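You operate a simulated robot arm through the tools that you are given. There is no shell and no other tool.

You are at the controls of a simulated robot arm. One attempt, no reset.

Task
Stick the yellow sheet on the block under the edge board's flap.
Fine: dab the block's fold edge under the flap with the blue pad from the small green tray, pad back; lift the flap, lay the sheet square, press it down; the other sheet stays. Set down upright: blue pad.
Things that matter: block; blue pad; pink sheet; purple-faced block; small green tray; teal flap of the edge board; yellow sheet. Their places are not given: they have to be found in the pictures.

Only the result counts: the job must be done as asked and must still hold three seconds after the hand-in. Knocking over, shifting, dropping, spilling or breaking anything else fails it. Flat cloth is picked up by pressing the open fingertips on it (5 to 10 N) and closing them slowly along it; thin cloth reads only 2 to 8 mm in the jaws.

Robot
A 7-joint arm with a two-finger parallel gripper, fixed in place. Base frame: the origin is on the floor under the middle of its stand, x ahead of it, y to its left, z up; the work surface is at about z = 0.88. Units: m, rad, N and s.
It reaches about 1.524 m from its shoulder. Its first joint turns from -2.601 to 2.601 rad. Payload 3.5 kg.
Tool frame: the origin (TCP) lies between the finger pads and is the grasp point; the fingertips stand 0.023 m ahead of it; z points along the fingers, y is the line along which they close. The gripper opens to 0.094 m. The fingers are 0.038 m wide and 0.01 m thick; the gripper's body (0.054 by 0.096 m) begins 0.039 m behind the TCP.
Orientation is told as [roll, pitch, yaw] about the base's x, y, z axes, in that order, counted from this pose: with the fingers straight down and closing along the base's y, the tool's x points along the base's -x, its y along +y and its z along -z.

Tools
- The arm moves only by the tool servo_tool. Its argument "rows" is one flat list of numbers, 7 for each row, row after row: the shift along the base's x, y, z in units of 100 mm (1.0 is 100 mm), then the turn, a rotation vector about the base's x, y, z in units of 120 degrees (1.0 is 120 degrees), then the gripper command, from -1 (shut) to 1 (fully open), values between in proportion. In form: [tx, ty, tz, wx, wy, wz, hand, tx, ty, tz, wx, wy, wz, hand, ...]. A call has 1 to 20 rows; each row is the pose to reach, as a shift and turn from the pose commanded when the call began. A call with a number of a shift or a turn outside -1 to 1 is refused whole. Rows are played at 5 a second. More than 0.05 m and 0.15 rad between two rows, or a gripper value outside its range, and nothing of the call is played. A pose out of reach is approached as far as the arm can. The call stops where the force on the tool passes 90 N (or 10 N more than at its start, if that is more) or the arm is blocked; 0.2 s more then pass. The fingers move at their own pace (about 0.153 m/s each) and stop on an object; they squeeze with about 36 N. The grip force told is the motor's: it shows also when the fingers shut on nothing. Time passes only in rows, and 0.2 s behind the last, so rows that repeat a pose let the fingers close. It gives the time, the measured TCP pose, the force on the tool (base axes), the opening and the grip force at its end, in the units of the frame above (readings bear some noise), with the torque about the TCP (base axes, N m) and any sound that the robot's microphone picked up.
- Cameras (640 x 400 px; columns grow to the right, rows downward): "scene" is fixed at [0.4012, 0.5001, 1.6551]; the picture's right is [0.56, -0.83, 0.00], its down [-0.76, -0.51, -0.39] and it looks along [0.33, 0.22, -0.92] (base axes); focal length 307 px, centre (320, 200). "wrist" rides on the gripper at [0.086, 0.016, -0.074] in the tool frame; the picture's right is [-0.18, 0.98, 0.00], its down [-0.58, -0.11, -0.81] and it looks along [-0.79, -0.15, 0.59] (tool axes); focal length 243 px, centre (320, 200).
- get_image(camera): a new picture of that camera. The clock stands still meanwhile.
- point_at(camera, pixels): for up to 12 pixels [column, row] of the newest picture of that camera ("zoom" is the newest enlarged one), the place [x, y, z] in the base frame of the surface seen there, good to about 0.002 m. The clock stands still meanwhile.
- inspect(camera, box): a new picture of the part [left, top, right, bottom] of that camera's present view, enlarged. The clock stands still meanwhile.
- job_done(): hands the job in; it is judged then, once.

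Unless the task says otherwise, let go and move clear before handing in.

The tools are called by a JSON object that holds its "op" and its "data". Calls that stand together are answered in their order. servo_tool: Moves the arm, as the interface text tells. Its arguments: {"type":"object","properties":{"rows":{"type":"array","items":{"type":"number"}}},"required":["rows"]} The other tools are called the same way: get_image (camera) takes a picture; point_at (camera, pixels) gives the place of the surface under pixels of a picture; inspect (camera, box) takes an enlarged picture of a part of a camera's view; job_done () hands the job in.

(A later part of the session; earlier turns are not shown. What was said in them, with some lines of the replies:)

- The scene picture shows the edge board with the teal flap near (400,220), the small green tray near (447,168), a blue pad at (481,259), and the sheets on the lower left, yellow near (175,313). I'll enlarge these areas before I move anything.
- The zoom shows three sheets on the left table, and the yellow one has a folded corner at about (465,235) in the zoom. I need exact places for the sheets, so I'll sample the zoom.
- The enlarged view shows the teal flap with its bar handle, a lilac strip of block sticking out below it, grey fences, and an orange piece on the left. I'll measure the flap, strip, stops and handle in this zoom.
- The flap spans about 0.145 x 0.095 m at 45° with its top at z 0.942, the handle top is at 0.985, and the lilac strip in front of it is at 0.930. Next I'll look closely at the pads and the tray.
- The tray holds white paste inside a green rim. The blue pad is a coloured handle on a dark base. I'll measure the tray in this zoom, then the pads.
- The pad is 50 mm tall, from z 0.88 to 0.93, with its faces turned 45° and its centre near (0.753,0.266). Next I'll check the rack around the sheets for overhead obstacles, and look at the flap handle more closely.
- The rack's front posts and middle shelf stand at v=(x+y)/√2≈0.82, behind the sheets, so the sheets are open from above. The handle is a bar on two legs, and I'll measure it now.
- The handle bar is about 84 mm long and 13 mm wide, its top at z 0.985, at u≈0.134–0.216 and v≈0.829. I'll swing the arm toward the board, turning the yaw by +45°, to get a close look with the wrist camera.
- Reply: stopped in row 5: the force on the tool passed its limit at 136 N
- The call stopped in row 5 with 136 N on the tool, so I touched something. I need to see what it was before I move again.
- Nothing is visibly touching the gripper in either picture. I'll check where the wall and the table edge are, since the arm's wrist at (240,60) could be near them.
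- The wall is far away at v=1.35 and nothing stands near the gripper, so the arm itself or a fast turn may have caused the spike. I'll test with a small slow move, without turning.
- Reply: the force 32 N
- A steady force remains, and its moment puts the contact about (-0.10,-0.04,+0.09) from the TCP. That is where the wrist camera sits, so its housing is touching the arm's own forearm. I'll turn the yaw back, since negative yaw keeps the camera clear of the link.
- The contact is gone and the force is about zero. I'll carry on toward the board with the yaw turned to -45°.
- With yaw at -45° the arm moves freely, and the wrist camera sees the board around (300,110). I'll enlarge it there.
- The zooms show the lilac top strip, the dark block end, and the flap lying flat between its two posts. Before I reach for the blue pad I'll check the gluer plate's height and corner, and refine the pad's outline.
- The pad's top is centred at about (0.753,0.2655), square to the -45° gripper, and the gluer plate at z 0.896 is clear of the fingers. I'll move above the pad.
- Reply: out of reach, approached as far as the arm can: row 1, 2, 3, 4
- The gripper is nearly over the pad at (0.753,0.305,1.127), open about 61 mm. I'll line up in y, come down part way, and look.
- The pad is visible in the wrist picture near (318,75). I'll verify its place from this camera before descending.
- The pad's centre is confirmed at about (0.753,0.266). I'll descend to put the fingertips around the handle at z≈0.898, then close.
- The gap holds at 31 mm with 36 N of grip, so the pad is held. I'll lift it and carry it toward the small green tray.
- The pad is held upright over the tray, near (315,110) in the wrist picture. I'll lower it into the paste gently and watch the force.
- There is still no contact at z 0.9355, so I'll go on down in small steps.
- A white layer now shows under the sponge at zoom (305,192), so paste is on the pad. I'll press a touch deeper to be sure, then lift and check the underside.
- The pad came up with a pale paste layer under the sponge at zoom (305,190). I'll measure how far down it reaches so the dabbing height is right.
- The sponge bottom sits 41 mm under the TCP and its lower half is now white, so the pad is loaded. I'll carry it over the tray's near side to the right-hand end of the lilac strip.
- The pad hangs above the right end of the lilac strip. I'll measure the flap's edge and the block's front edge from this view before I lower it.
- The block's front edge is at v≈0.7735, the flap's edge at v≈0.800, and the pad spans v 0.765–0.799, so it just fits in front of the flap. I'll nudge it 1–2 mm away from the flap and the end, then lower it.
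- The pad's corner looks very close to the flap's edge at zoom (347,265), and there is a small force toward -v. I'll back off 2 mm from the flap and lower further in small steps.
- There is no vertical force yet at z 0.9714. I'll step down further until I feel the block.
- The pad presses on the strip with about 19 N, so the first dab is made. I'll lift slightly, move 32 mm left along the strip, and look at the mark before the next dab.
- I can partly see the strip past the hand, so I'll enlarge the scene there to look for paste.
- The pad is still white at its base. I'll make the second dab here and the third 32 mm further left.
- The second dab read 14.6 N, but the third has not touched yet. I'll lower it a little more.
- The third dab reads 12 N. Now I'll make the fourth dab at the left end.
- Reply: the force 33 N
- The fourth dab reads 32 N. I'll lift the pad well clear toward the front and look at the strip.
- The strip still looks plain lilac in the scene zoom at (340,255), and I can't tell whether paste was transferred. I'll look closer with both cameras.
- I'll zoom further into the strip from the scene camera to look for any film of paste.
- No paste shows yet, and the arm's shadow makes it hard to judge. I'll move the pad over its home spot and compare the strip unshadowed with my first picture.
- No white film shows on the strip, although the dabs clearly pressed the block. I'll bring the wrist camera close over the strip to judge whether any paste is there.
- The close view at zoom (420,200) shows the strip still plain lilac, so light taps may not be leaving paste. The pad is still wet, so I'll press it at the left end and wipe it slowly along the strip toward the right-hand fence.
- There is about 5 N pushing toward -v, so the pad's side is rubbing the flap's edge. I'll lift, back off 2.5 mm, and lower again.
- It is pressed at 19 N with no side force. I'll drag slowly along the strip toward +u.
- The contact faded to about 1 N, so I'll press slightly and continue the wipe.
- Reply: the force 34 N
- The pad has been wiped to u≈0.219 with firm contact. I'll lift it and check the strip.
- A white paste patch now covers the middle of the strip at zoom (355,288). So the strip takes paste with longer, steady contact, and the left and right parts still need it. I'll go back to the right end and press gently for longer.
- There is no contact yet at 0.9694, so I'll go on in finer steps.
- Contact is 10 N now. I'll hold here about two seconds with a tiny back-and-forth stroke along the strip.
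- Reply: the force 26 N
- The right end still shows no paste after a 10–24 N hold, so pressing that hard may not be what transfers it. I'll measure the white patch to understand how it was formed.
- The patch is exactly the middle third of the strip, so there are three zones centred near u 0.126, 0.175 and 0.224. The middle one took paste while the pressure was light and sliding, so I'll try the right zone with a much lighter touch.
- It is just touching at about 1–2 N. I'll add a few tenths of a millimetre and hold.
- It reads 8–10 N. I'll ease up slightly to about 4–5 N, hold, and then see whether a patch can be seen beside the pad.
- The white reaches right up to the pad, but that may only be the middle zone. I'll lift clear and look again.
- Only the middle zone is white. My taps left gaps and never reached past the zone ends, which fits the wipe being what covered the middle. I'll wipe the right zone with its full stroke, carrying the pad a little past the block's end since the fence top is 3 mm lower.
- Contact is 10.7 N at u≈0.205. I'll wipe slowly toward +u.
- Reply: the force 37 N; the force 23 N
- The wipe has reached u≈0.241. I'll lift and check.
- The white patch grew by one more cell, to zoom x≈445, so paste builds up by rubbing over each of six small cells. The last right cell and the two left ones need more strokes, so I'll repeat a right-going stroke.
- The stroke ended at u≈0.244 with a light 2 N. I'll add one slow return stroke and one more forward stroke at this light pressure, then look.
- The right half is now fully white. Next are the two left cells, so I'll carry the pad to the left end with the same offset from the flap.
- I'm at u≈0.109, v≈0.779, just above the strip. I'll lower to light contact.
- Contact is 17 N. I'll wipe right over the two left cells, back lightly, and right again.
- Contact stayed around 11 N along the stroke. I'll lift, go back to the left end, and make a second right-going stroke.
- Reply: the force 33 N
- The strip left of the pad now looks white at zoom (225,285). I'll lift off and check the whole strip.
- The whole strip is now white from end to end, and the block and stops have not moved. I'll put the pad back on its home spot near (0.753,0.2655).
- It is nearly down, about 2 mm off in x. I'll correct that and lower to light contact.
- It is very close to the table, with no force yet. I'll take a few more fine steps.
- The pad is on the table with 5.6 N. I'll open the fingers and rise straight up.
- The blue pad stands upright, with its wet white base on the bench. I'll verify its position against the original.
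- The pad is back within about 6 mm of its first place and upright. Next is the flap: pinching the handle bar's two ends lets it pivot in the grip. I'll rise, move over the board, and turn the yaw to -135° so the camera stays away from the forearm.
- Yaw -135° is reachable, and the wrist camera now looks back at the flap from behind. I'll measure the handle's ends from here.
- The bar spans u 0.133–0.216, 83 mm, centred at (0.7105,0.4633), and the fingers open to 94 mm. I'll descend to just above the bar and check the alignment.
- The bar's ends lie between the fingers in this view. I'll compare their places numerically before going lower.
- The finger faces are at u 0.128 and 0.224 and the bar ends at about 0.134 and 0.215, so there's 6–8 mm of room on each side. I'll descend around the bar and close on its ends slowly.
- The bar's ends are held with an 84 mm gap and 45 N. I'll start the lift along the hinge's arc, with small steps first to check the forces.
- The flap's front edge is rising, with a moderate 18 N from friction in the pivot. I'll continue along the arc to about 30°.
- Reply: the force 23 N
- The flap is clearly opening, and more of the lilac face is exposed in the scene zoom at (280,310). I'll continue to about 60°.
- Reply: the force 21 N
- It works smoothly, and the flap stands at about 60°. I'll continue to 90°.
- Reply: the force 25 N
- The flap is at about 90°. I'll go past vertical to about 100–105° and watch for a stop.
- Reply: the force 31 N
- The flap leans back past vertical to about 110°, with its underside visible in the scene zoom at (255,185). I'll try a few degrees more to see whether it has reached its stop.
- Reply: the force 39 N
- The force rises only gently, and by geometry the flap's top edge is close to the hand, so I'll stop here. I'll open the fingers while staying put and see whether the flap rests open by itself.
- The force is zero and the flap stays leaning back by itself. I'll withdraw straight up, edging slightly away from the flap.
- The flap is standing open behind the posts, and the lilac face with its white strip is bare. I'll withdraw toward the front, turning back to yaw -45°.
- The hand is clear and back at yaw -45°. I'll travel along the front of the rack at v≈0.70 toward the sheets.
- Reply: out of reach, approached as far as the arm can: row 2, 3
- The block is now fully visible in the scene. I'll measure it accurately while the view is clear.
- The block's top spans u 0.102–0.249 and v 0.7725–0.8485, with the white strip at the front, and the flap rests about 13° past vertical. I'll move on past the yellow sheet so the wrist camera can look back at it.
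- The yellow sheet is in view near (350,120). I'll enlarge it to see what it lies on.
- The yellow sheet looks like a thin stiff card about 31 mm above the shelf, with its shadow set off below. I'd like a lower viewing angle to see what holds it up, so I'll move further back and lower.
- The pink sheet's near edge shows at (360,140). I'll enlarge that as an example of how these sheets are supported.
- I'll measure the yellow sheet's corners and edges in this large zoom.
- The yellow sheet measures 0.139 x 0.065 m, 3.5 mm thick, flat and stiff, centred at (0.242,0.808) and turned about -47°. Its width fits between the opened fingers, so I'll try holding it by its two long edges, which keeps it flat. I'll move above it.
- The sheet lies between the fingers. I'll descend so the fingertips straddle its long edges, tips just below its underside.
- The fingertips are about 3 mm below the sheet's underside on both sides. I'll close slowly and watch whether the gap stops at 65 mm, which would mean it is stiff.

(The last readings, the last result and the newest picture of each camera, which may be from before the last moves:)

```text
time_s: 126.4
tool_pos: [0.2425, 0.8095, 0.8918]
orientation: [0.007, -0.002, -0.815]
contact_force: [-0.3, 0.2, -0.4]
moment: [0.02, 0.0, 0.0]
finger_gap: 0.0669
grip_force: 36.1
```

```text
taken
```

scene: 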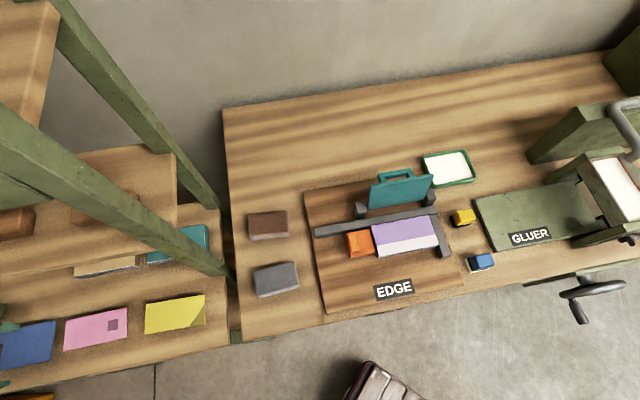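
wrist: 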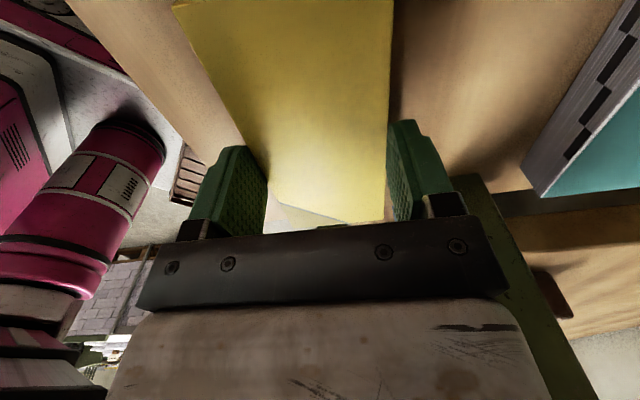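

The gap stopped at 66.9 mm with 36 N, so the sheet is stiff and held by its edges. I'll lift it a little and check that it comes along flat.

{"op": "servo_tool", "data": {"rows": [0, 0, 0.05, 0, 0, 0, 0.3, 0, 0, 0.12, 0, 0, 0, 0.3, 0, 0, 0.25, 0, 0, 0, 0.3, 0, 0, 0.4, 0, 0, 0, 0.3, 0, 0, 0.4, 0, 0, 0, 0.3]}}

{"op": "get_image", "data": {"camera": "wrist"}}

{"op": "inspect", "data": {"camera": "scene", "box": [80, 250, 230, 360]}}

```text
time_s: 127.6
tool_pos: [0.2425, 0.809, 0.9343]
orientation: [0.007, -0.003, -0.815]
contact_force: [0.1, -0.9, -1.3]
moment: [-0.04, 0.03, -0.01]
finger_gap: 0.0665
grip_force: 36.1
```

```text
taken
```

wrist: 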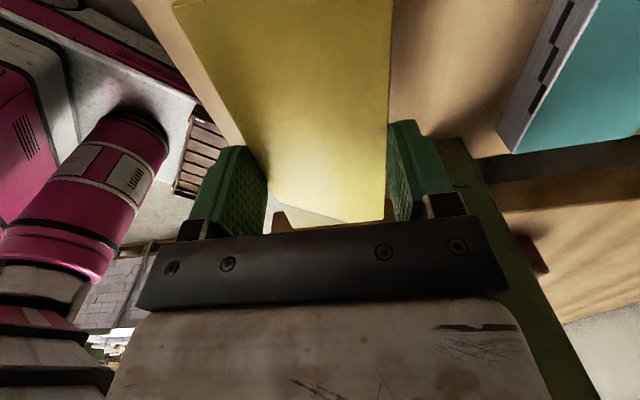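

```text
3.64 times, centred on (155, 305) of scene
```

zoom: 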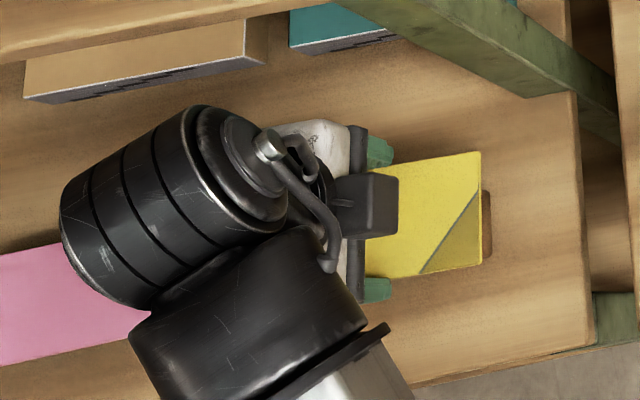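

The sheet came up level in the fingers, leaving its brown riser behind. I'll raise it and carry it along v≈0.70, clear of the rack post, toward the block.

{"op": "servo_tool", "data": {"rows": [-0.05, -0.1, 0.3, 0, 0, 0, 0.3, -0.12, -0.2, 0.6, 0, 0, 0, 0.3, -0.2, -0.35, 0.86, 0, 0, 0, 0.3]}}

{"op": "servo_tool", "data": {"rows": [0.25, -0.24, 0, 0, 0, 0, 0.3, 0.55, -0.52, 0, 0, 0, 0, 0.3, 0.9, -0.85, 0, 0, 0, 0, 0.3]}}

{"op": "servo_tool", "data": {"rows": [0.3, -0.28, 0, 0, 0, 0, 0.3, 0.6, -0.56, 0, 0, 0, 0, 0.3, 0.9, -0.84, 0, 0, 0, 0, 0.3]}}

{"op": "servo_tool", "data": {"rows": [0.3, -0.28, 0, 0, 0, 0, 0.3, 0.6, -0.56, 0, 0, 0, 0, 0.3, 0.9, -0.84, 0, 0, 0, 0, 0.3]}}

{"op": "get_image", "data": {"camera": "scene"}}

{"op": "get_image", "data": {"camera": "wrist"}}

```text
time_s: 128.4
tool_pos: [0.2225, 0.7734, 1.0215]
orientation: [0.006, -0.004, -0.815]
contact_force: [-0.3, 0.5, -0.3]
moment: [-0.02, 0.0, 0.01]
finger_gap: 0.0668
grip_force: 35.9
```

```text
time_s: 129.2
tool_pos: [0.3118, 0.6913, 1.0194]
orientation: [0.006, -0.002, -0.815]
contact_force: [0.1, 0.3, -0.2]
moment: [0.04, 0.02, -0.02]
finger_gap: 0.0666
grip_force: 35.8
```

```text
time_s: 130.0
tool_pos: [0.4034, 0.6083, 1.0201]
orientation: [0.006, -0.001, -0.815]
contact_force: [-0.4, 0.2, -0.2]
moment: [-0.02, -0.01, 0.04]
finger_gap: 0.0665
grip_force: 35.9
```

```text
time_s: 130.8
tool_pos: [0.4929, 0.5218, 1.0231]
orientation: [0.008, -0.002, -0.815]
contact_force: [0.0, 0.1, -0.1]
moment: [0.01, 0.02, -0.02]
finger_gap: 0.0668
grip_force: 36.2
```

```text
taken
```

scene: 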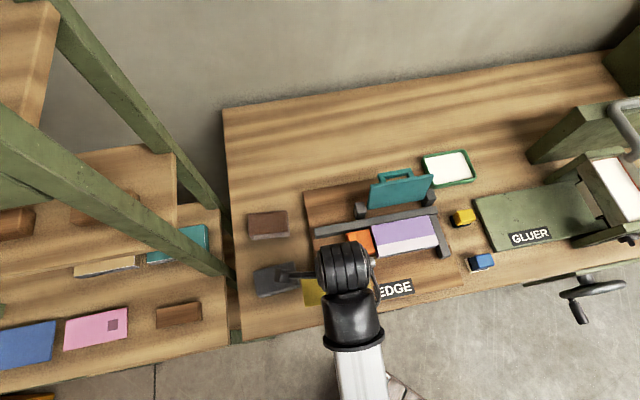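

```text
taken
```

wrist: 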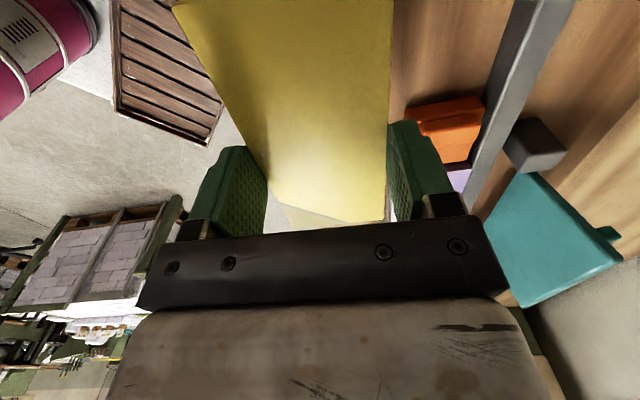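

The sheet rides steady in the grip, and its empty riser shows at (179,315) in the scene. I'll measure how the sheet sits relative to the hand.

{"op": "point_at", "data": {"camera": "wrist", "pixels": [[185, 15], [240, 120], [265, 168], [390, 30], [387, 120], [383, 215], [300, 100], [320, 30], [280, 195], [350, 215], [376, 216], [200, 45]]}}

```text
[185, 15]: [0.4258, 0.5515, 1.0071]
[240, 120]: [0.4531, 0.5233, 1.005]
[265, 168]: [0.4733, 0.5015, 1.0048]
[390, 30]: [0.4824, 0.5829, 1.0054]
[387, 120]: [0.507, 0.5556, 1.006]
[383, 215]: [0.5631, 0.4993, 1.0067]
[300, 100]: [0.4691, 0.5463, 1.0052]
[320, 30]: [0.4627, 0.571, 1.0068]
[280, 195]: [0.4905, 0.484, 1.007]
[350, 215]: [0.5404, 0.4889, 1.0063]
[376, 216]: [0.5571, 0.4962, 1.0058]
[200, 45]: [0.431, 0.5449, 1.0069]
```

The sheet is square to the gripper, centred under it, with its top 17 mm below the TCP. The block is about 1° off that yaw, so I'll correct for it while moving over the block to (0.6965,0.446).

{"op": "servo_tool", "data": {"rows": [0.35, -0.13, 0, 0, 0, 0, 0.3, 0.7, -0.26, 0, 0, 0, 0, 0.3]}}

{"op": "servo_tool", "data": {"rows": [0.35, -0.13, 0, 0, 0, 0.004, 0.3, 0.7, -0.26, 0, 0, 0, 0.0083, 0.3]}}

{"op": "servo_tool", "data": {"rows": [0.32, -0.12, 0, 0, 0, 0, 0.3, 0.636, -0.236, 0, 0, 0, 0, 0.3, 0.636, -0.236, -0.2, 0, 0, 0, 0.3, 0.636, -0.236, -0.2, 0, 0, 0, 0.3]}}

{"op": "get_image", "data": {"camera": "wrist"}}

{"op": "inspect", "data": {"camera": "scene", "box": [330, 160, 470, 280]}}

```text
time_s: 131.4
tool_pos: [0.5621, 0.4966, 1.0226]
orientation: [0.007, -0.002, -0.814]
contact_force: [0.1, -0.3, -0.8]
moment: [0.01, 0.02, 0.02]
finger_gap: 0.0664
grip_force: 35.8
```

```text
time_s: 132.0
tool_pos: [0.6331, 0.4712, 1.0201]
orientation: [0.007, -0.002, -0.798]
contact_force: [-0.8, -0.2, -1.8]
moment: [0.04, 0.01, -0.01]
finger_gap: 0.0667
grip_force: 36.4
```

```text
time_s: 133.0
tool_pos: [0.6967, 0.4461, 1.0025]
orientation: [0.008, 0.0, -0.799]
contact_force: [0.0, -0.4, -0.3]
moment: [0.01, 0.03, 0.0]
finger_gap: 0.0668
grip_force: 35.4
```

```text
taken
```

wrist: 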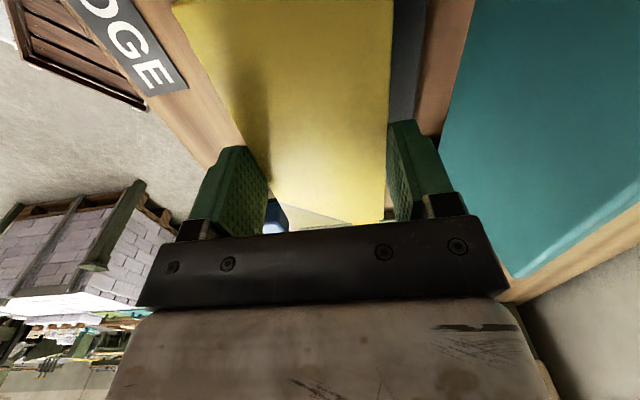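

```text
3.33 times, centred on (400, 220) of scene
```

zoom: 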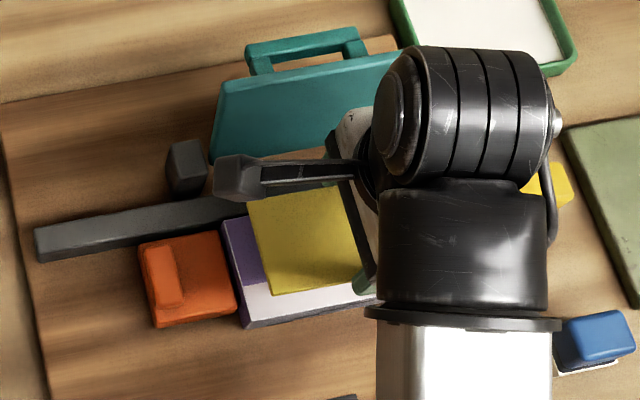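

The sheet hovers over the block. I'll check its left edge against the block's left edge before lowering.

{"op": "point_at", "data": {"camera": "zoom", "pixels": [[252, 206], [276, 289], [262, 250], [300, 240], [330, 282], [320, 196], [228, 225], [247, 318], [240, 265], [300, 312], [222, 222], [243, 325]]}}

```text
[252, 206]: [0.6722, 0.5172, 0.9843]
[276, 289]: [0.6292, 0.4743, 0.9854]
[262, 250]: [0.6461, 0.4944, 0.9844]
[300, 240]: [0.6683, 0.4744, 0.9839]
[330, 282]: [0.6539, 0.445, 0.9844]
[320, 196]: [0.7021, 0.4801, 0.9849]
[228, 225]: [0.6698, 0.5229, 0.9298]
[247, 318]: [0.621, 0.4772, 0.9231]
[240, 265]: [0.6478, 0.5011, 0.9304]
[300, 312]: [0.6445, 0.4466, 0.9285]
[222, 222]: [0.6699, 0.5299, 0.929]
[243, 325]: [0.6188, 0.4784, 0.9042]
```

The sheet's left edge is at u≈0.109 and the block's at 0.1025, with a 139 mm sheet on a 146 mm block. I'll shift 2 mm left to centre it and lower toward the block.

{"op": "servo_tool", "data": {"rows": [-0.018, 0.018, -0.1, 0, 0, 0, 0.3, -0.018, 0.018, -0.25, 0, 0, 0, 0.3, -0.018, 0.018, -0.38, 0, 0, 0, 0.3, -0.018, 0.018, -0.46, 0, 0, 0, 0.3, -0.018, 0.018, -0.46, 0, 0, 0, 0.3]}}

{"op": "servo_tool", "data": {"rows": [0, 0, -0.015, 0, 0, 0, 0.3, 0, 0, -0.02, 0, 0, 0, 0.3]}}

{"op": "get_image", "data": {"camera": "wrist"}}

{"op": "inspect", "data": {"camera": "scene", "box": [330, 160, 470, 280]}}

```text
time_s: 134.2
tool_pos: [0.695, 0.4483, 0.9537]
orientation: [0.006, -0.003, -0.798]
contact_force: [-1.2, -0.1, 0.8]
moment: [-0.02, 0.04, -0.01]
finger_gap: 0.0663
grip_force: 36.6
```

```text
time_s: 134.8
tool_pos: [0.6957, 0.4482, 0.9531]
orientation: [0.008, -0.003, -0.797]
contact_force: [1.7, 4.2, 11.6]
moment: [-0.08, 0.37, -0.06]
finger_gap: 0.0669
grip_force: 35.6
```

```text
taken
```

wrist: 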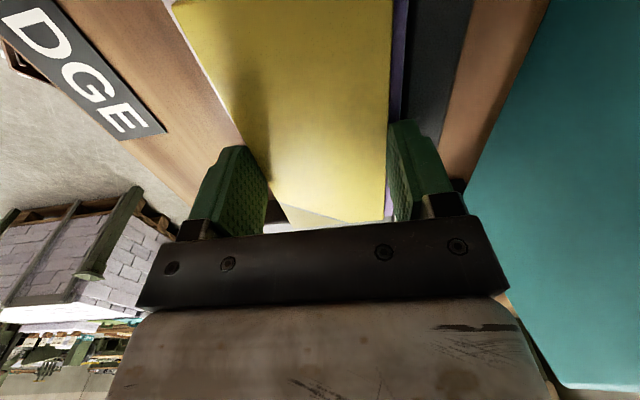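

```text
3.33 times, centred on (400, 220) of scene
```

zoom: 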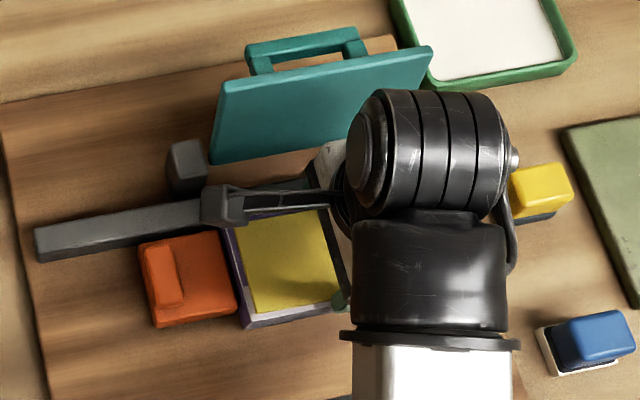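

The fingertips touch the block at 11.6 N. I'll verify the sheet's edges and height before letting go.

{"op": "point_at", "data": {"camera": "zoom", "pixels": [[238, 228], [257, 308], [247, 265], [285, 260], [310, 300], [300, 215], [229, 232], [246, 322], [237, 275], [290, 312], [335, 295], [275, 318]]}}

{"op": "point_at", "data": {"camera": "wrist", "pixels": [[190, 20], [240, 120], [390, 30], [387, 120], [384, 215], [300, 100], [397, 50], [395, 90], [280, 195], [350, 217]]}}

```text
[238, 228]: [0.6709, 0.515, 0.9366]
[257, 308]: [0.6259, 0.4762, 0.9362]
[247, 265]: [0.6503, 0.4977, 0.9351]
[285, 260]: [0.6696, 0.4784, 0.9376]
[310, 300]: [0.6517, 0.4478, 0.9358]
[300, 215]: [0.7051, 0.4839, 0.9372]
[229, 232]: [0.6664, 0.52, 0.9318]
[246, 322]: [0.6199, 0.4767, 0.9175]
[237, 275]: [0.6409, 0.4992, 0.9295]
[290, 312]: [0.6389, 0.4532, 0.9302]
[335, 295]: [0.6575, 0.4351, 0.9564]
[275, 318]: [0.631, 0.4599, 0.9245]
```

```text
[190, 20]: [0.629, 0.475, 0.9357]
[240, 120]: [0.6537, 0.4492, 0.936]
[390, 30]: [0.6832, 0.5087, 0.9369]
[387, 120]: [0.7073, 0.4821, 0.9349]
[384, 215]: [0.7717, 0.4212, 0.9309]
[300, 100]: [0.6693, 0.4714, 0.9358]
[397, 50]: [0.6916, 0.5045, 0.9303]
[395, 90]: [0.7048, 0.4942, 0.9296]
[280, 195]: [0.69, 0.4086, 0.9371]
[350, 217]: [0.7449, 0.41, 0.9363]
```

The sheet sits at u≈0.107–0.246, v≈0.776–0.843 over the block, centred with a 3–5 mm border all round and only 3 mm above it. I'll ease off the pressure and open the fingers in small steps.

{"op": "servo_tool", "data": {"rows": [0, 0, 0.004, 0, 0, 0, 0.4, 0, 0, 0.004, 0, 0, 0, 0.43, 0, 0, 0.004, 0, 0, 0, 0.45, 0, 0, 0.004, 0, 0, 0, 0.48, 0, 0, 0.004, 0, 0, 0, 0.52, 0, 0, 0.004, 0, 0, 0, 0.58, 0, 0, 0.004, 0, 0, 0, 0.62, 0, 0, 0.004, 0, 0, 0, 0.62]}}

{"op": "get_image", "data": {"camera": "wrist"}}

{"op": "point_at", "data": {"camera": "wrist", "pixels": [[190, 20], [240, 120], [390, 30], [387, 120], [384, 215], [300, 100], [397, 50], [395, 90], [280, 195], [350, 217]]}}

```text
time_s: 136.6
tool_pos: [0.6945, 0.4465, 0.9527]
orientation: [0.008, -0.001, -0.797]
contact_force: [2.4, 2.3, 7.2]
moment: [-0.1, 0.24, -0.02]
finger_gap: 0.0744
grip_force: 0.0
```

```text
taken
```

wrist: 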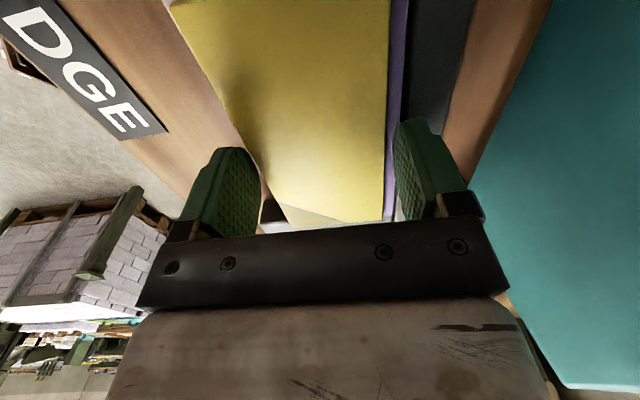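

```text
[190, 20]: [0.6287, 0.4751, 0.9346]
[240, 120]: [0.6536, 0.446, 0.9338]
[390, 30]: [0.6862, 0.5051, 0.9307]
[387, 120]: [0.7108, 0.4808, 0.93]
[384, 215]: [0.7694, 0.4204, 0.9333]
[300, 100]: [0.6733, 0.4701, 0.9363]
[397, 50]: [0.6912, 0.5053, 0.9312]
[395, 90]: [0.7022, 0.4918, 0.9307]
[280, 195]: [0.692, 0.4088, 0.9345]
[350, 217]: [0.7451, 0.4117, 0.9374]
```

The sheet has dropped onto the block and barely moved. I'll lift the fingers straight up.

{"op": "servo_tool", "data": {"rows": [0, 0, 0.03, 0, 0, 0, 0.68, 0, 0, 0.1, 0, 0, 0, 0.68, 0, 0, 0.25, 0, 0, 0, 0.68, 0, 0, 0.5, 0, 0, 0, 0.68, 0, 0, 0.8, 0, 0, 0, 0.68]}}

{"op": "get_image", "data": {"camera": "wrist"}}

{"op": "inspect", "data": {"camera": "scene", "box": [330, 160, 470, 280]}}

```text
time_s: 137.8
tool_pos: [0.6966, 0.4461, 1.0309]
orientation: [0.006, -0.002, -0.797]
contact_force: [-0.2, -0.3, 0.4]
moment: [0.03, 0.0, -0.02]
finger_gap: 0.0791
grip_force: 0.1
```

```text
taken
```

wrist: 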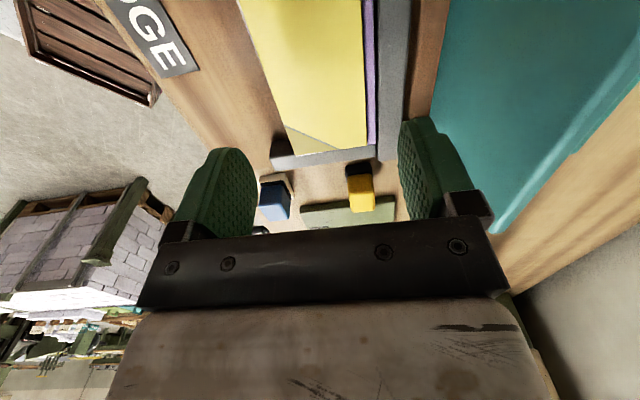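

```text
3.33 times, centred on (400, 220) of scene
```

zoom: 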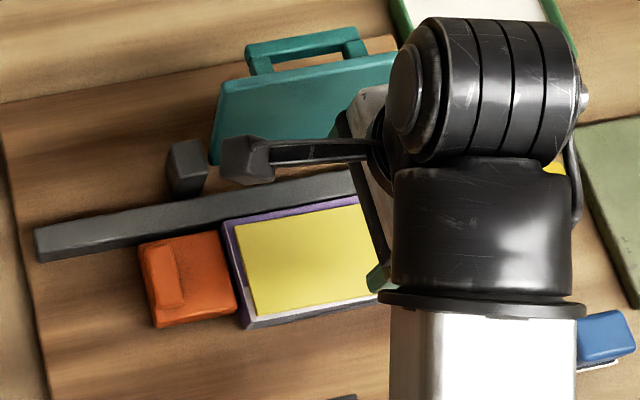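

The sheet lies square on the block with a lilac border showing at the back and left. I'll look closely at all its edges before pressing.

{"op": "inspect", "data": {"camera": "wrist", "box": [220, 0, 420, 170]}}

{"op": "inspect", "data": {"camera": "scene", "box": [365, 210, 420, 265]}}

```text
2.35 times, centred on (320, 85) of wrist
```

zoom: 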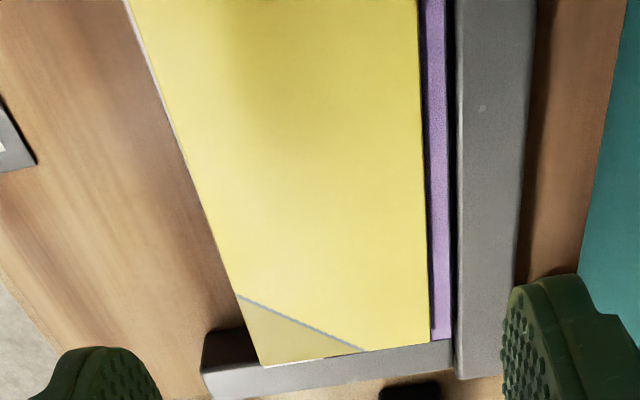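

```text
7.27 times, centred on (392, 238) of scene
```

zoom: 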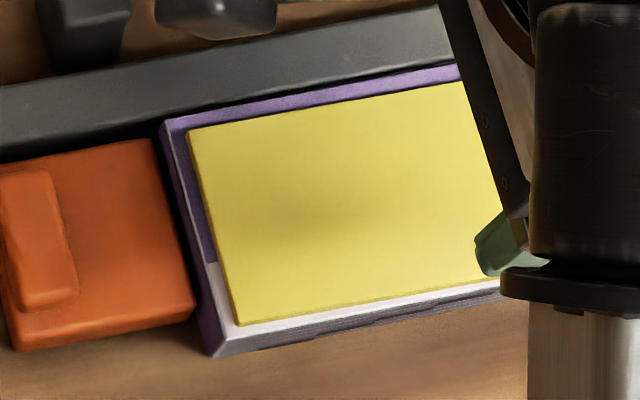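

{"op": "point_at", "data": {"camera": "zoom", "pixels": [[193, 133], [241, 320], [470, 278], [455, 87], [320, 108], [350, 301], [215, 225], [167, 125], [222, 348], [480, 287], [320, 100], [350, 308]]}}

```text
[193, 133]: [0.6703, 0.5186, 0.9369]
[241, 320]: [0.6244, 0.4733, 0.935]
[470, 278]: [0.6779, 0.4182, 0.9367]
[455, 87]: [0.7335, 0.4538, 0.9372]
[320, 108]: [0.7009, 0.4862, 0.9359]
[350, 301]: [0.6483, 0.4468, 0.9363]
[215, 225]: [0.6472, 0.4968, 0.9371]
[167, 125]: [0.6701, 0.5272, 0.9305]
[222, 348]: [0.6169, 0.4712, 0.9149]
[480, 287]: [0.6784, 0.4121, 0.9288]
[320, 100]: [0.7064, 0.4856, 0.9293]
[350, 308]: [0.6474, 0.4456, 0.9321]
```

The sheet lies at u 0.107–0.2455 and v 0.7745–0.841, parallel to the block and covering the paste. Now I'll shut the fingers and press it down along the pasted edge, starting at the middle.

{"op": "servo_tool", "data": {"rows": [0, 0, 0, 0, 0, 0, 0.2, 0, 0, 0, 0, 0, 0, -0.4, 0, 0, 0, 0, 0, 0, -1, -0.08, -0.07, 0, 0, 0, 0, -1, -0.164, -0.134, -0.2, 0, 0, 0, -1, -0.164, -0.134, -0.5, 0, 0, 0, -1, -0.164, -0.134, -0.66, 0, 0, 0, -1, -0.164, -0.134, -0.66, 0, 0, 0, -1]}}

{"op": "servo_tool", "data": {"rows": [0, 0, -0.03, 0, 0, 0, -1, 0, 0, -0.05, 0, 0, 0, -1]}}

```text
time_s: 139.6
tool_pos: [0.6772, 0.4318, 0.9678]
orientation: [0.007, -0.002, -0.798]
contact_force: [-0.6, 0.6, 0.8]
moment: [-0.01, -0.02, 0.0]
finger_gap: 0.0
grip_force: 36.2
```

```text
time_s: 140.2
tool_pos: [0.6791, 0.4305, 0.9623]
orientation: [0.007, -0.001, -0.797]
contact_force: [-0.4, -0.4, -0.1]
moment: [0.04, 0.01, 0.01]
finger_gap: 0.0001
grip_force: 35.9
```

{"op": "servo_tool", "data": {"rows": [0, 0, -0.02, 0, 0, 0, -1, 0, 0, -0.035, 0, 0, 0, -1]}}

{"op": "servo_tool", "data": {"rows": [0, 0, -0.01, 0, 0, 0, -1, 0, 0, -0.015, 0, 0, 0, -1]}}

```text
time_s: 140.8
tool_pos: [0.6783, 0.433, 0.9585]
orientation: [0.005, -0.001, -0.797]
contact_force: [-1.2, 0.5, 5.1]
moment: [0.04, 0.05, -0.02]
finger_gap: 0.0
grip_force: 36.1
```

```text
time_s: 141.4
tool_pos: [0.6782, 0.432, 0.9592]
orientation: [0.007, -0.004, -0.798]
contact_force: [2.4, 0.5, 34.6]
moment: [0.1, 0.05, 0.03]
finger_gap: 0.0
grip_force: 36.3
```

It is pressed in the middle with about 35 N. I'll lift a little and press at two places to the right along the pasted edge.

{"op": "servo_tool", "data": {"rows": [0, 0, 0.08, 0, 0, 0, -1, 0.177, -0.177, 0.08, 0, 0, 0, -1, 0.177, -0.177, 0.03, 0, 0, 0, -1, 0.177, -0.177, 0.005, 0, 0, 0, -1, 0.177, -0.177, 0.0, 0, 0, 0, -1, 0.177, -0.177, 0.0, 0, 0, 0, -1]}}

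{"op": "servo_tool", "data": {"rows": [0, 0, 0.08, 0, 0, 0, -1, 0.15, -0.15, 0.08, 0, 0, 0, -1, 0.15, -0.15, 0.03, 0, 0, 0, -1, 0.15, -0.15, 0.005, 0, 0, 0, -1, 0.15, -0.15, 0.0, 0, 0, 0, -1, 0.15, -0.15, 0.0, 0, 0, 0, -1]}}

```text
time_s: 142.8
tool_pos: [0.6974, 0.4151, 0.9575]
orientation: [0.008, -0.003, -0.799]
contact_force: [6.2, -3.6, 37.3]
moment: [0.1, 0.02, -0.11]
finger_gap: 0.0003
grip_force: 36.0
```

```text
time_s: 144.2
tool_pos: [0.7099, 0.4008, 0.9582]
orientation: [0.008, -0.001, -0.797]
contact_force: [-6.6, 2.0, 25.1]
moment: [0.15, 0.29, 0.14]
finger_gap: 0.0
grip_force: 36.0
```

Now I'll press at two places on the left side.

{"op": "servo_tool", "data": {"rows": [0, 0, 0.1, 0, 0, 0, -1, -0.25, 0.25, 0.12, 0, 0, 0, -1, -0.48, 0.48, 0.12, 0, 0, 0, -1, -0.48, 0.48, 0.03, 0, 0, 0, -1, -0.48, 0.48, 0.005, 0, 0, 0, -1, -0.48, 0.48, 0.0, 0, 0, 0, -1, -0.48, 0.48, 0.0, 0, 0, 0, -1]}}

{"op": "servo_tool", "data": {"rows": [0, 0, 0.08, 0, 0, 0, -1, -0.15, 0.15, 0.08, 0, 0, 0, -1, -0.15, 0.15, 0.03, 0, 0, 0, -1, -0.15, 0.15, 0.005, 0, 0, 0, -1, -0.15, 0.15, 0.0, 0, 0, 0, -1, -0.15, 0.15, 0.0, 0, 0, 0, -1]}}

```text
time_s: 145.8
tool_pos: [0.6641, 0.4487, 0.9582]
orientation: [0.01, -0.001, -0.798]
contact_force: [1.8, 0.2, 27.1]
moment: [0.07, 0.0, -0.06]
finger_gap: 0.0
grip_force: 35.8
```

```text
time_s: 147.2
tool_pos: [0.6473, 0.4632, 0.9585]
orientation: [0.01, -0.001, -0.799]
contact_force: [-3.1, 1.7, 33.7]
moment: [0.02, 0.04, 0.03]
finger_gap: 0.0
grip_force: 36.1
```

I've pressed all along the edge at 25–37 N. I'll press once in the sheet's centre too, then lift clear and look.

{"op": "servo_tool", "data": {"rows": [0, 0, 0.1, 0, 0, 0, -1, 0.25, -0.1, 0.12, 0, 0, 0, -1, 0.49, -0.17, 0.12, 0, 0, 0, -1, 0.49, -0.17, 0.03, 0, 0, 0, -1, 0.49, -0.17, 0.005, 0, 0, 0, -1, 0.49, -0.17, 0.0, 0, 0, 0, -1, 0.49, -0.17, 0.0, 0, 0, 0, -1]}}

{"op": "servo_tool", "data": {"rows": [0, 0, 0.1, 0, 0, 0, -1, 0, 0, 0.3, 0, 0, 0, -1, 0, 0, 0.6, 0, 0, 0, -1, 0, 0, 0.95, 0, 0, 0, -1]}}

{"op": "get_image", "data": {"camera": "wrist"}}

{"op": "inspect", "data": {"camera": "scene", "box": [330, 160, 470, 280]}}

```text
time_s: 148.8
tool_pos: [0.698, 0.4466, 0.9586]
orientation: [0.008, -0.002, -0.798]
contact_force: [1.6, 0.9, 27.0]
moment: [0.09, 0.03, 0.01]
finger_gap: 0.0
grip_force: 36.2
```

```text
time_s: 149.8
tool_pos: [0.6968, 0.4455, 1.0529]
orientation: [0.008, -0.003, -0.797]
contact_force: [0.1, -0.5, 0.3]
moment: [-0.02, -0.03, -0.02]
finger_gap: 0.0
grip_force: 35.6
```

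```text
taken
```

wrist: 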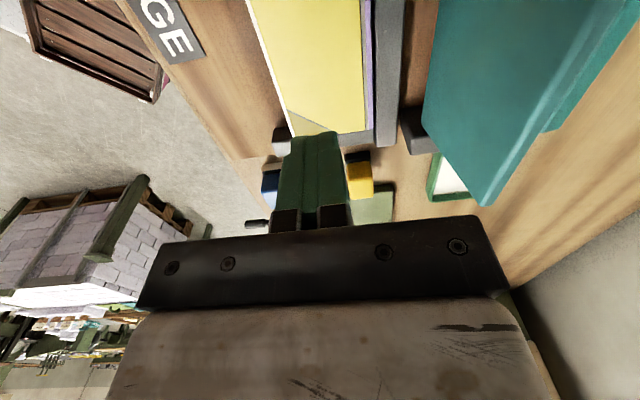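

```text
3.33 times, centred on (400, 220) of scene
```

zoom: 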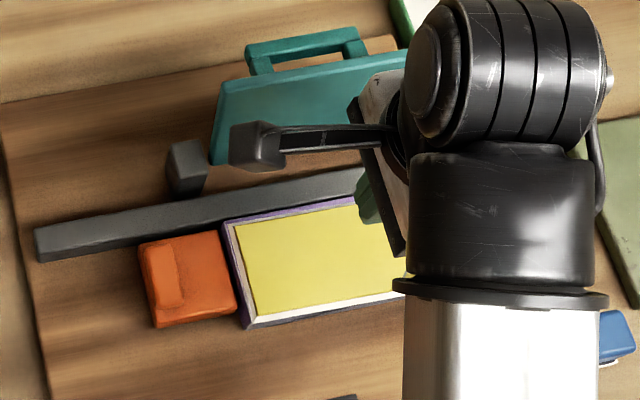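

The sheet stays square under the lifted fingers. I'll move the arm off to the left to see the whole result.

{"op": "servo_tool", "data": {"rows": [-0.3, -0.1, 0.1, 0, 0, 0, -1, -0.6, -0.1, 0.2, 0, 0, 0, -1, -0.95, 0, 0.2, 0, 0, 0, -1]}}

{"op": "servo_tool", "data": {"rows": [-0.3, 0.2, 0, 0, 0, 0, -1, -0.6, 0.45, 0, 0, 0, 0, -1, -0.9, 0.7, 0, 0, 0, 0, -1]}}

{"op": "servo_tool", "data": {"rows": [-0.3, 0.3, 0, 0, 0, 0, -1, -0.6, 0.6, 0, 0, 0, 0, -1, -0.85, 0.85, 0, 0, 0, 0, -1]}}

{"op": "get_image", "data": {"camera": "scene"}}

{"op": "inspect", "data": {"camera": "scene", "box": [350, 180, 450, 270]}}

```text
time_s: 150.6
tool_pos: [0.6021, 0.4445, 1.0703]
orientation: [0.007, -0.003, -0.8]
contact_force: [-0.3, -0.2, -0.6]
moment: [-0.05, 0.01, 0.01]
finger_gap: 0.0
grip_force: 35.5
```

```text
time_s: 151.4
tool_pos: [0.5087, 0.5172, 1.0748]
orientation: [0.007, -0.002, -0.799]
contact_force: [0.2, 0.3, 0.4]
moment: [0.0, 0.03, -0.02]
finger_gap: 0.0
grip_force: 35.2
```

```text
time_s: 152.2
tool_pos: [0.4259, 0.5997, 1.0713]
orientation: [0.006, -0.001, -0.798]
contact_force: [0.3, 0.2, -0.2]
moment: [0.01, 0.0, -0.02]
finger_gap: 0.0002
grip_force: 35.6
```

```text
taken
```

scene: 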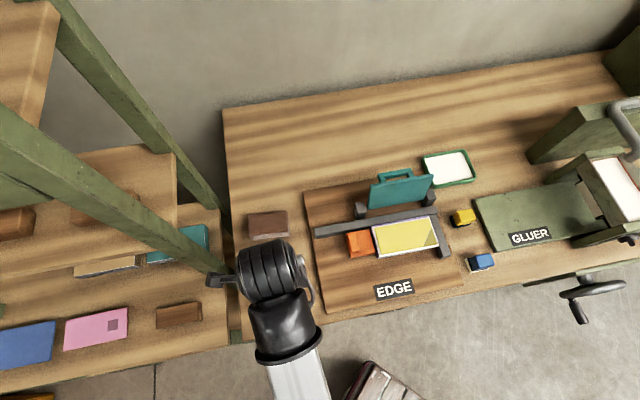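

```text
4.44 times, centred on (400, 225) of scene
```

zoom: 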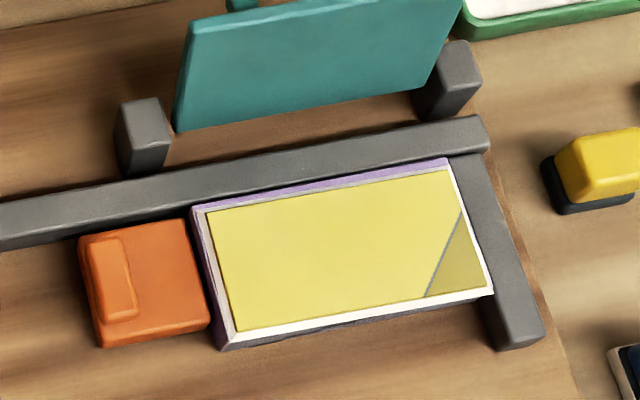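

The sheet lies square on the block, and a pale rim has appeared around it. I'll look closer.

{"op": "inspect", "data": {"camera": "scene", "box": [365, 205, 445, 265]}}

{"op": "inspect", "data": {"camera": "scene", "box": [370, 235, 405, 262]}}

{"op": "inspect", "data": {"camera": "scene", "box": [455, 235, 510, 285]}}

```text
6.67 times, centred on (405, 235) of scene
```

zoom: 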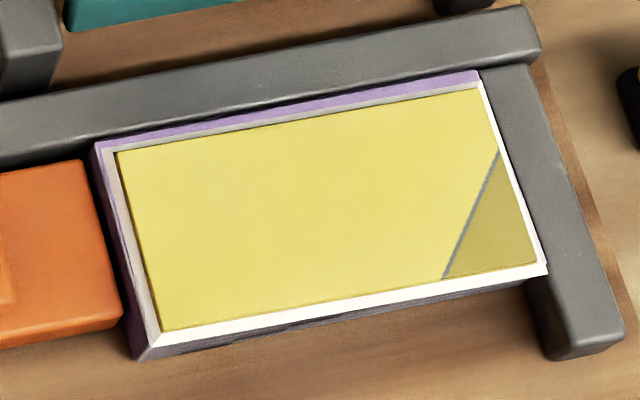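

```text
14.81 times, centred on (388, 248) of scene
```

zoom: 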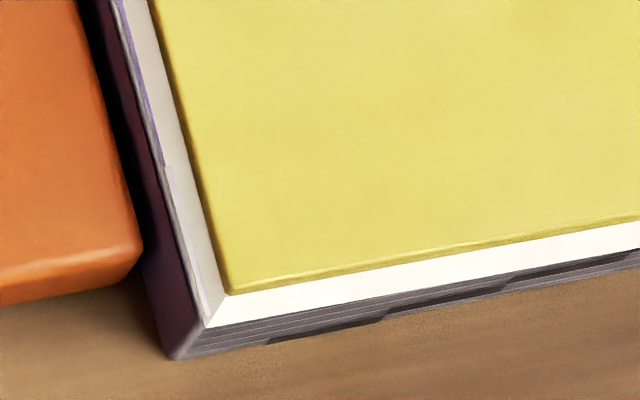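

```text
8.00 times, centred on (482, 260) of scene
```

zoom: 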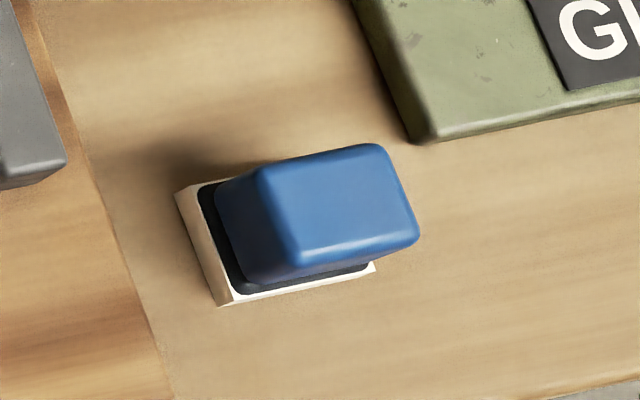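

The pale rim sits under the sheet all round, which fits the paste having taken hold, and the pad stands upright. I'll verify the final positions of the sheet, block and pad numerically.

{"op": "point_at", "data": {"camera": "zoom", "pixels": [[262, 170], [375, 148], [415, 235], [300, 262], [335, 205], [185, 195], [222, 300], [370, 268]]}}

{"op": "inspect", "data": {"camera": "scene", "box": [365, 205, 445, 265]}}

```text
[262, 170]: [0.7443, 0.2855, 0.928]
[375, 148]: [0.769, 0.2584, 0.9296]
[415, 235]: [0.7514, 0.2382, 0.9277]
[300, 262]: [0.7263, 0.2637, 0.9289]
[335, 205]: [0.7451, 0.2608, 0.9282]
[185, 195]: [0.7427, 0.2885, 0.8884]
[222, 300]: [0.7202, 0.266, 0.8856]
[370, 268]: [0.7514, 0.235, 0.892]
```

```text
6.67 times, centred on (405, 235) of scene
```

zoom: 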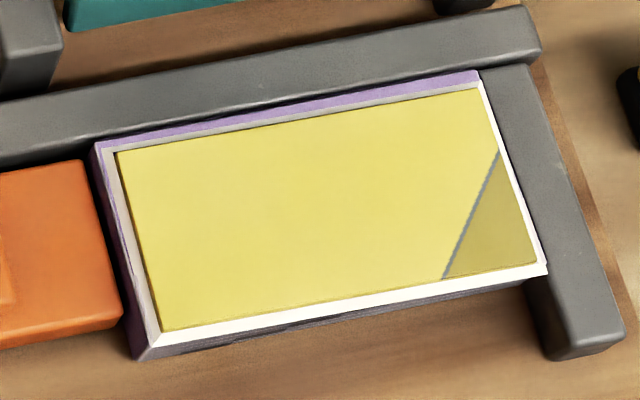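

{"op": "point_at", "data": {"camera": "zoom", "pixels": [[120, 156], [476, 93], [532, 260], [168, 326], [300, 121], [350, 295], [145, 245], [330, 205], [100, 148], [475, 73], [544, 270], [140, 352]]}}

{"op": "point_at", "data": {"camera": "zoom", "pixels": [[110, 155], [150, 335], [540, 268], [482, 85], [300, 115], [350, 303], [515, 180], [505, 180], [130, 245], [60, 200], [590, 330], [300, 90]]}}

```text
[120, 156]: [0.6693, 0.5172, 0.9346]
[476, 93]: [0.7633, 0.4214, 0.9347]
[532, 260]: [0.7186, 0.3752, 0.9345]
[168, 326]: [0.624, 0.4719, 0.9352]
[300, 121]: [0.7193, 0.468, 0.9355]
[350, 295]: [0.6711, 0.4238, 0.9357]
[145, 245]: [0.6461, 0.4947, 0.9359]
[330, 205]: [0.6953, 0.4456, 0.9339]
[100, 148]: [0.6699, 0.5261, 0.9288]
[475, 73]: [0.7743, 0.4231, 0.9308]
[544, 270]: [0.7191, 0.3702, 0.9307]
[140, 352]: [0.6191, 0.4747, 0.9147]
```

```text
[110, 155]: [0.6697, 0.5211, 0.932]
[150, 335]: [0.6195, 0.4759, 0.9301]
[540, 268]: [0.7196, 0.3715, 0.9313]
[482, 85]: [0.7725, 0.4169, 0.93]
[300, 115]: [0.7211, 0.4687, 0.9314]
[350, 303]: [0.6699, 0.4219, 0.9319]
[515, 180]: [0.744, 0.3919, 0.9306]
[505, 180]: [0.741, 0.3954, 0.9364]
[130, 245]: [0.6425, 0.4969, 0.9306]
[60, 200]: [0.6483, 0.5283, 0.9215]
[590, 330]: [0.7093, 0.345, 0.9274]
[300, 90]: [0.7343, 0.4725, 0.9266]
```

The sheet measures square to the block: yaw -45.6° against about -45.6°, centred at u 0.175, covering the paste at the fold edge. The block, pads, tray and pink sheet are all in place. I'll open the empty hand, wait, and take a last look.

{"op": "servo_tool", "data": {"rows": [0, 0, 0, 0, 0, 0, 0.0, 0, 0, 0, 0, 0, 0, 0.5, 0, 0, 0, 0, 0, 0, 0.5, 0, 0, 0, 0, 0, 0, 0.5, 0, 0, 0, 0, 0, 0, 0.5, 0, 0, 0, 0, 0, 0, 0.5, 0, 0, 0, 0, 0, 0, 0.5, 0, 0, 0, 0, 0, 0, 0.5, 0, 0, 0, 0, 0, 0, 0.5, 0, 0, 0, 0, 0, 0, 0.5]}}

{"op": "get_image", "data": {"camera": "scene"}}

{"op": "inspect", "data": {"camera": "scene", "box": [0, 260, 240, 400]}}

```text
time_s: 154.4
tool_pos: [0.4266, 0.5998, 1.0725]
orientation: [0.007, -0.001, -0.796]
contact_force: [-0.7, -0.3, -0.4]
moment: [0.0, -0.05, 0.0]
finger_gap: 0.0705
grip_force: 0.1
```

```text
taken
```

scene: 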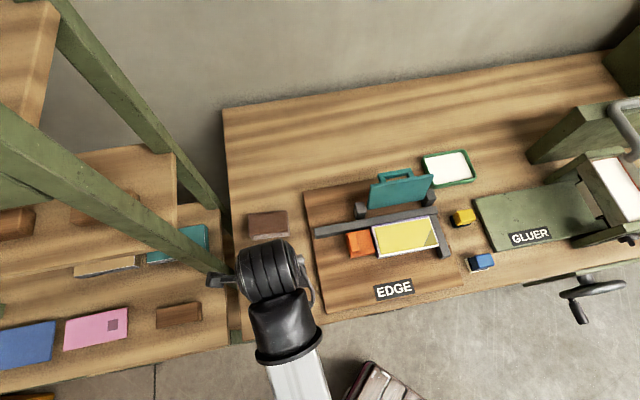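

```text
2.67 times, centred on (120, 330) of scene
```

zoom: 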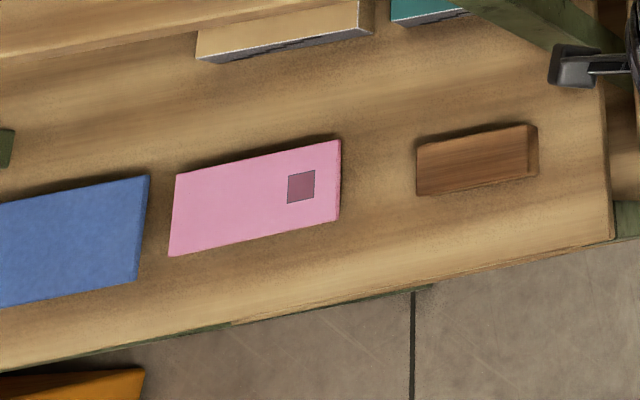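

The last picture shows everything steady: yellow sheet stuck square on the block, flap open, blue pad upright at its place, and the pink and blue sheets untouched. The hand is empty and clear, so I'm handing the job in.

{"op": "job_done", "data": {}}

```text
The job is handed in.
```

The job is handed in: the yellow sheet is stuck on the block under the edge board's flap. I don't have the verdict yet; what follows is from my last pictures and readings.

- **Paste:** I dipped the blue pad in the small green tray and covered the whole fold-edge strip. Light taps left no mark, so I wiped it on, and the strip showed white from end to end.
- **Blue pad:** it stands upright where it came from, about 6.5 mm off its first position.
- **Flap:** it is lifted and resting open, about 13° past vertical. You didn't ask for it closed, so I left it open.
- **Sheet:** it lies square on the block, turned to match it within the reading error, and it covers the paste. I pressed it at five spots along the pasted edge and once in the middle, at about 25–37 N.
- **Everything else:** the pink and blue sheets, yellow pad, tray and block look unmoved.

Early on, the wrist camera bumped the arm's own forearm in mid-air and the move stopped at 136 N. It touched nothing else, and I turned the hand the other way after that.
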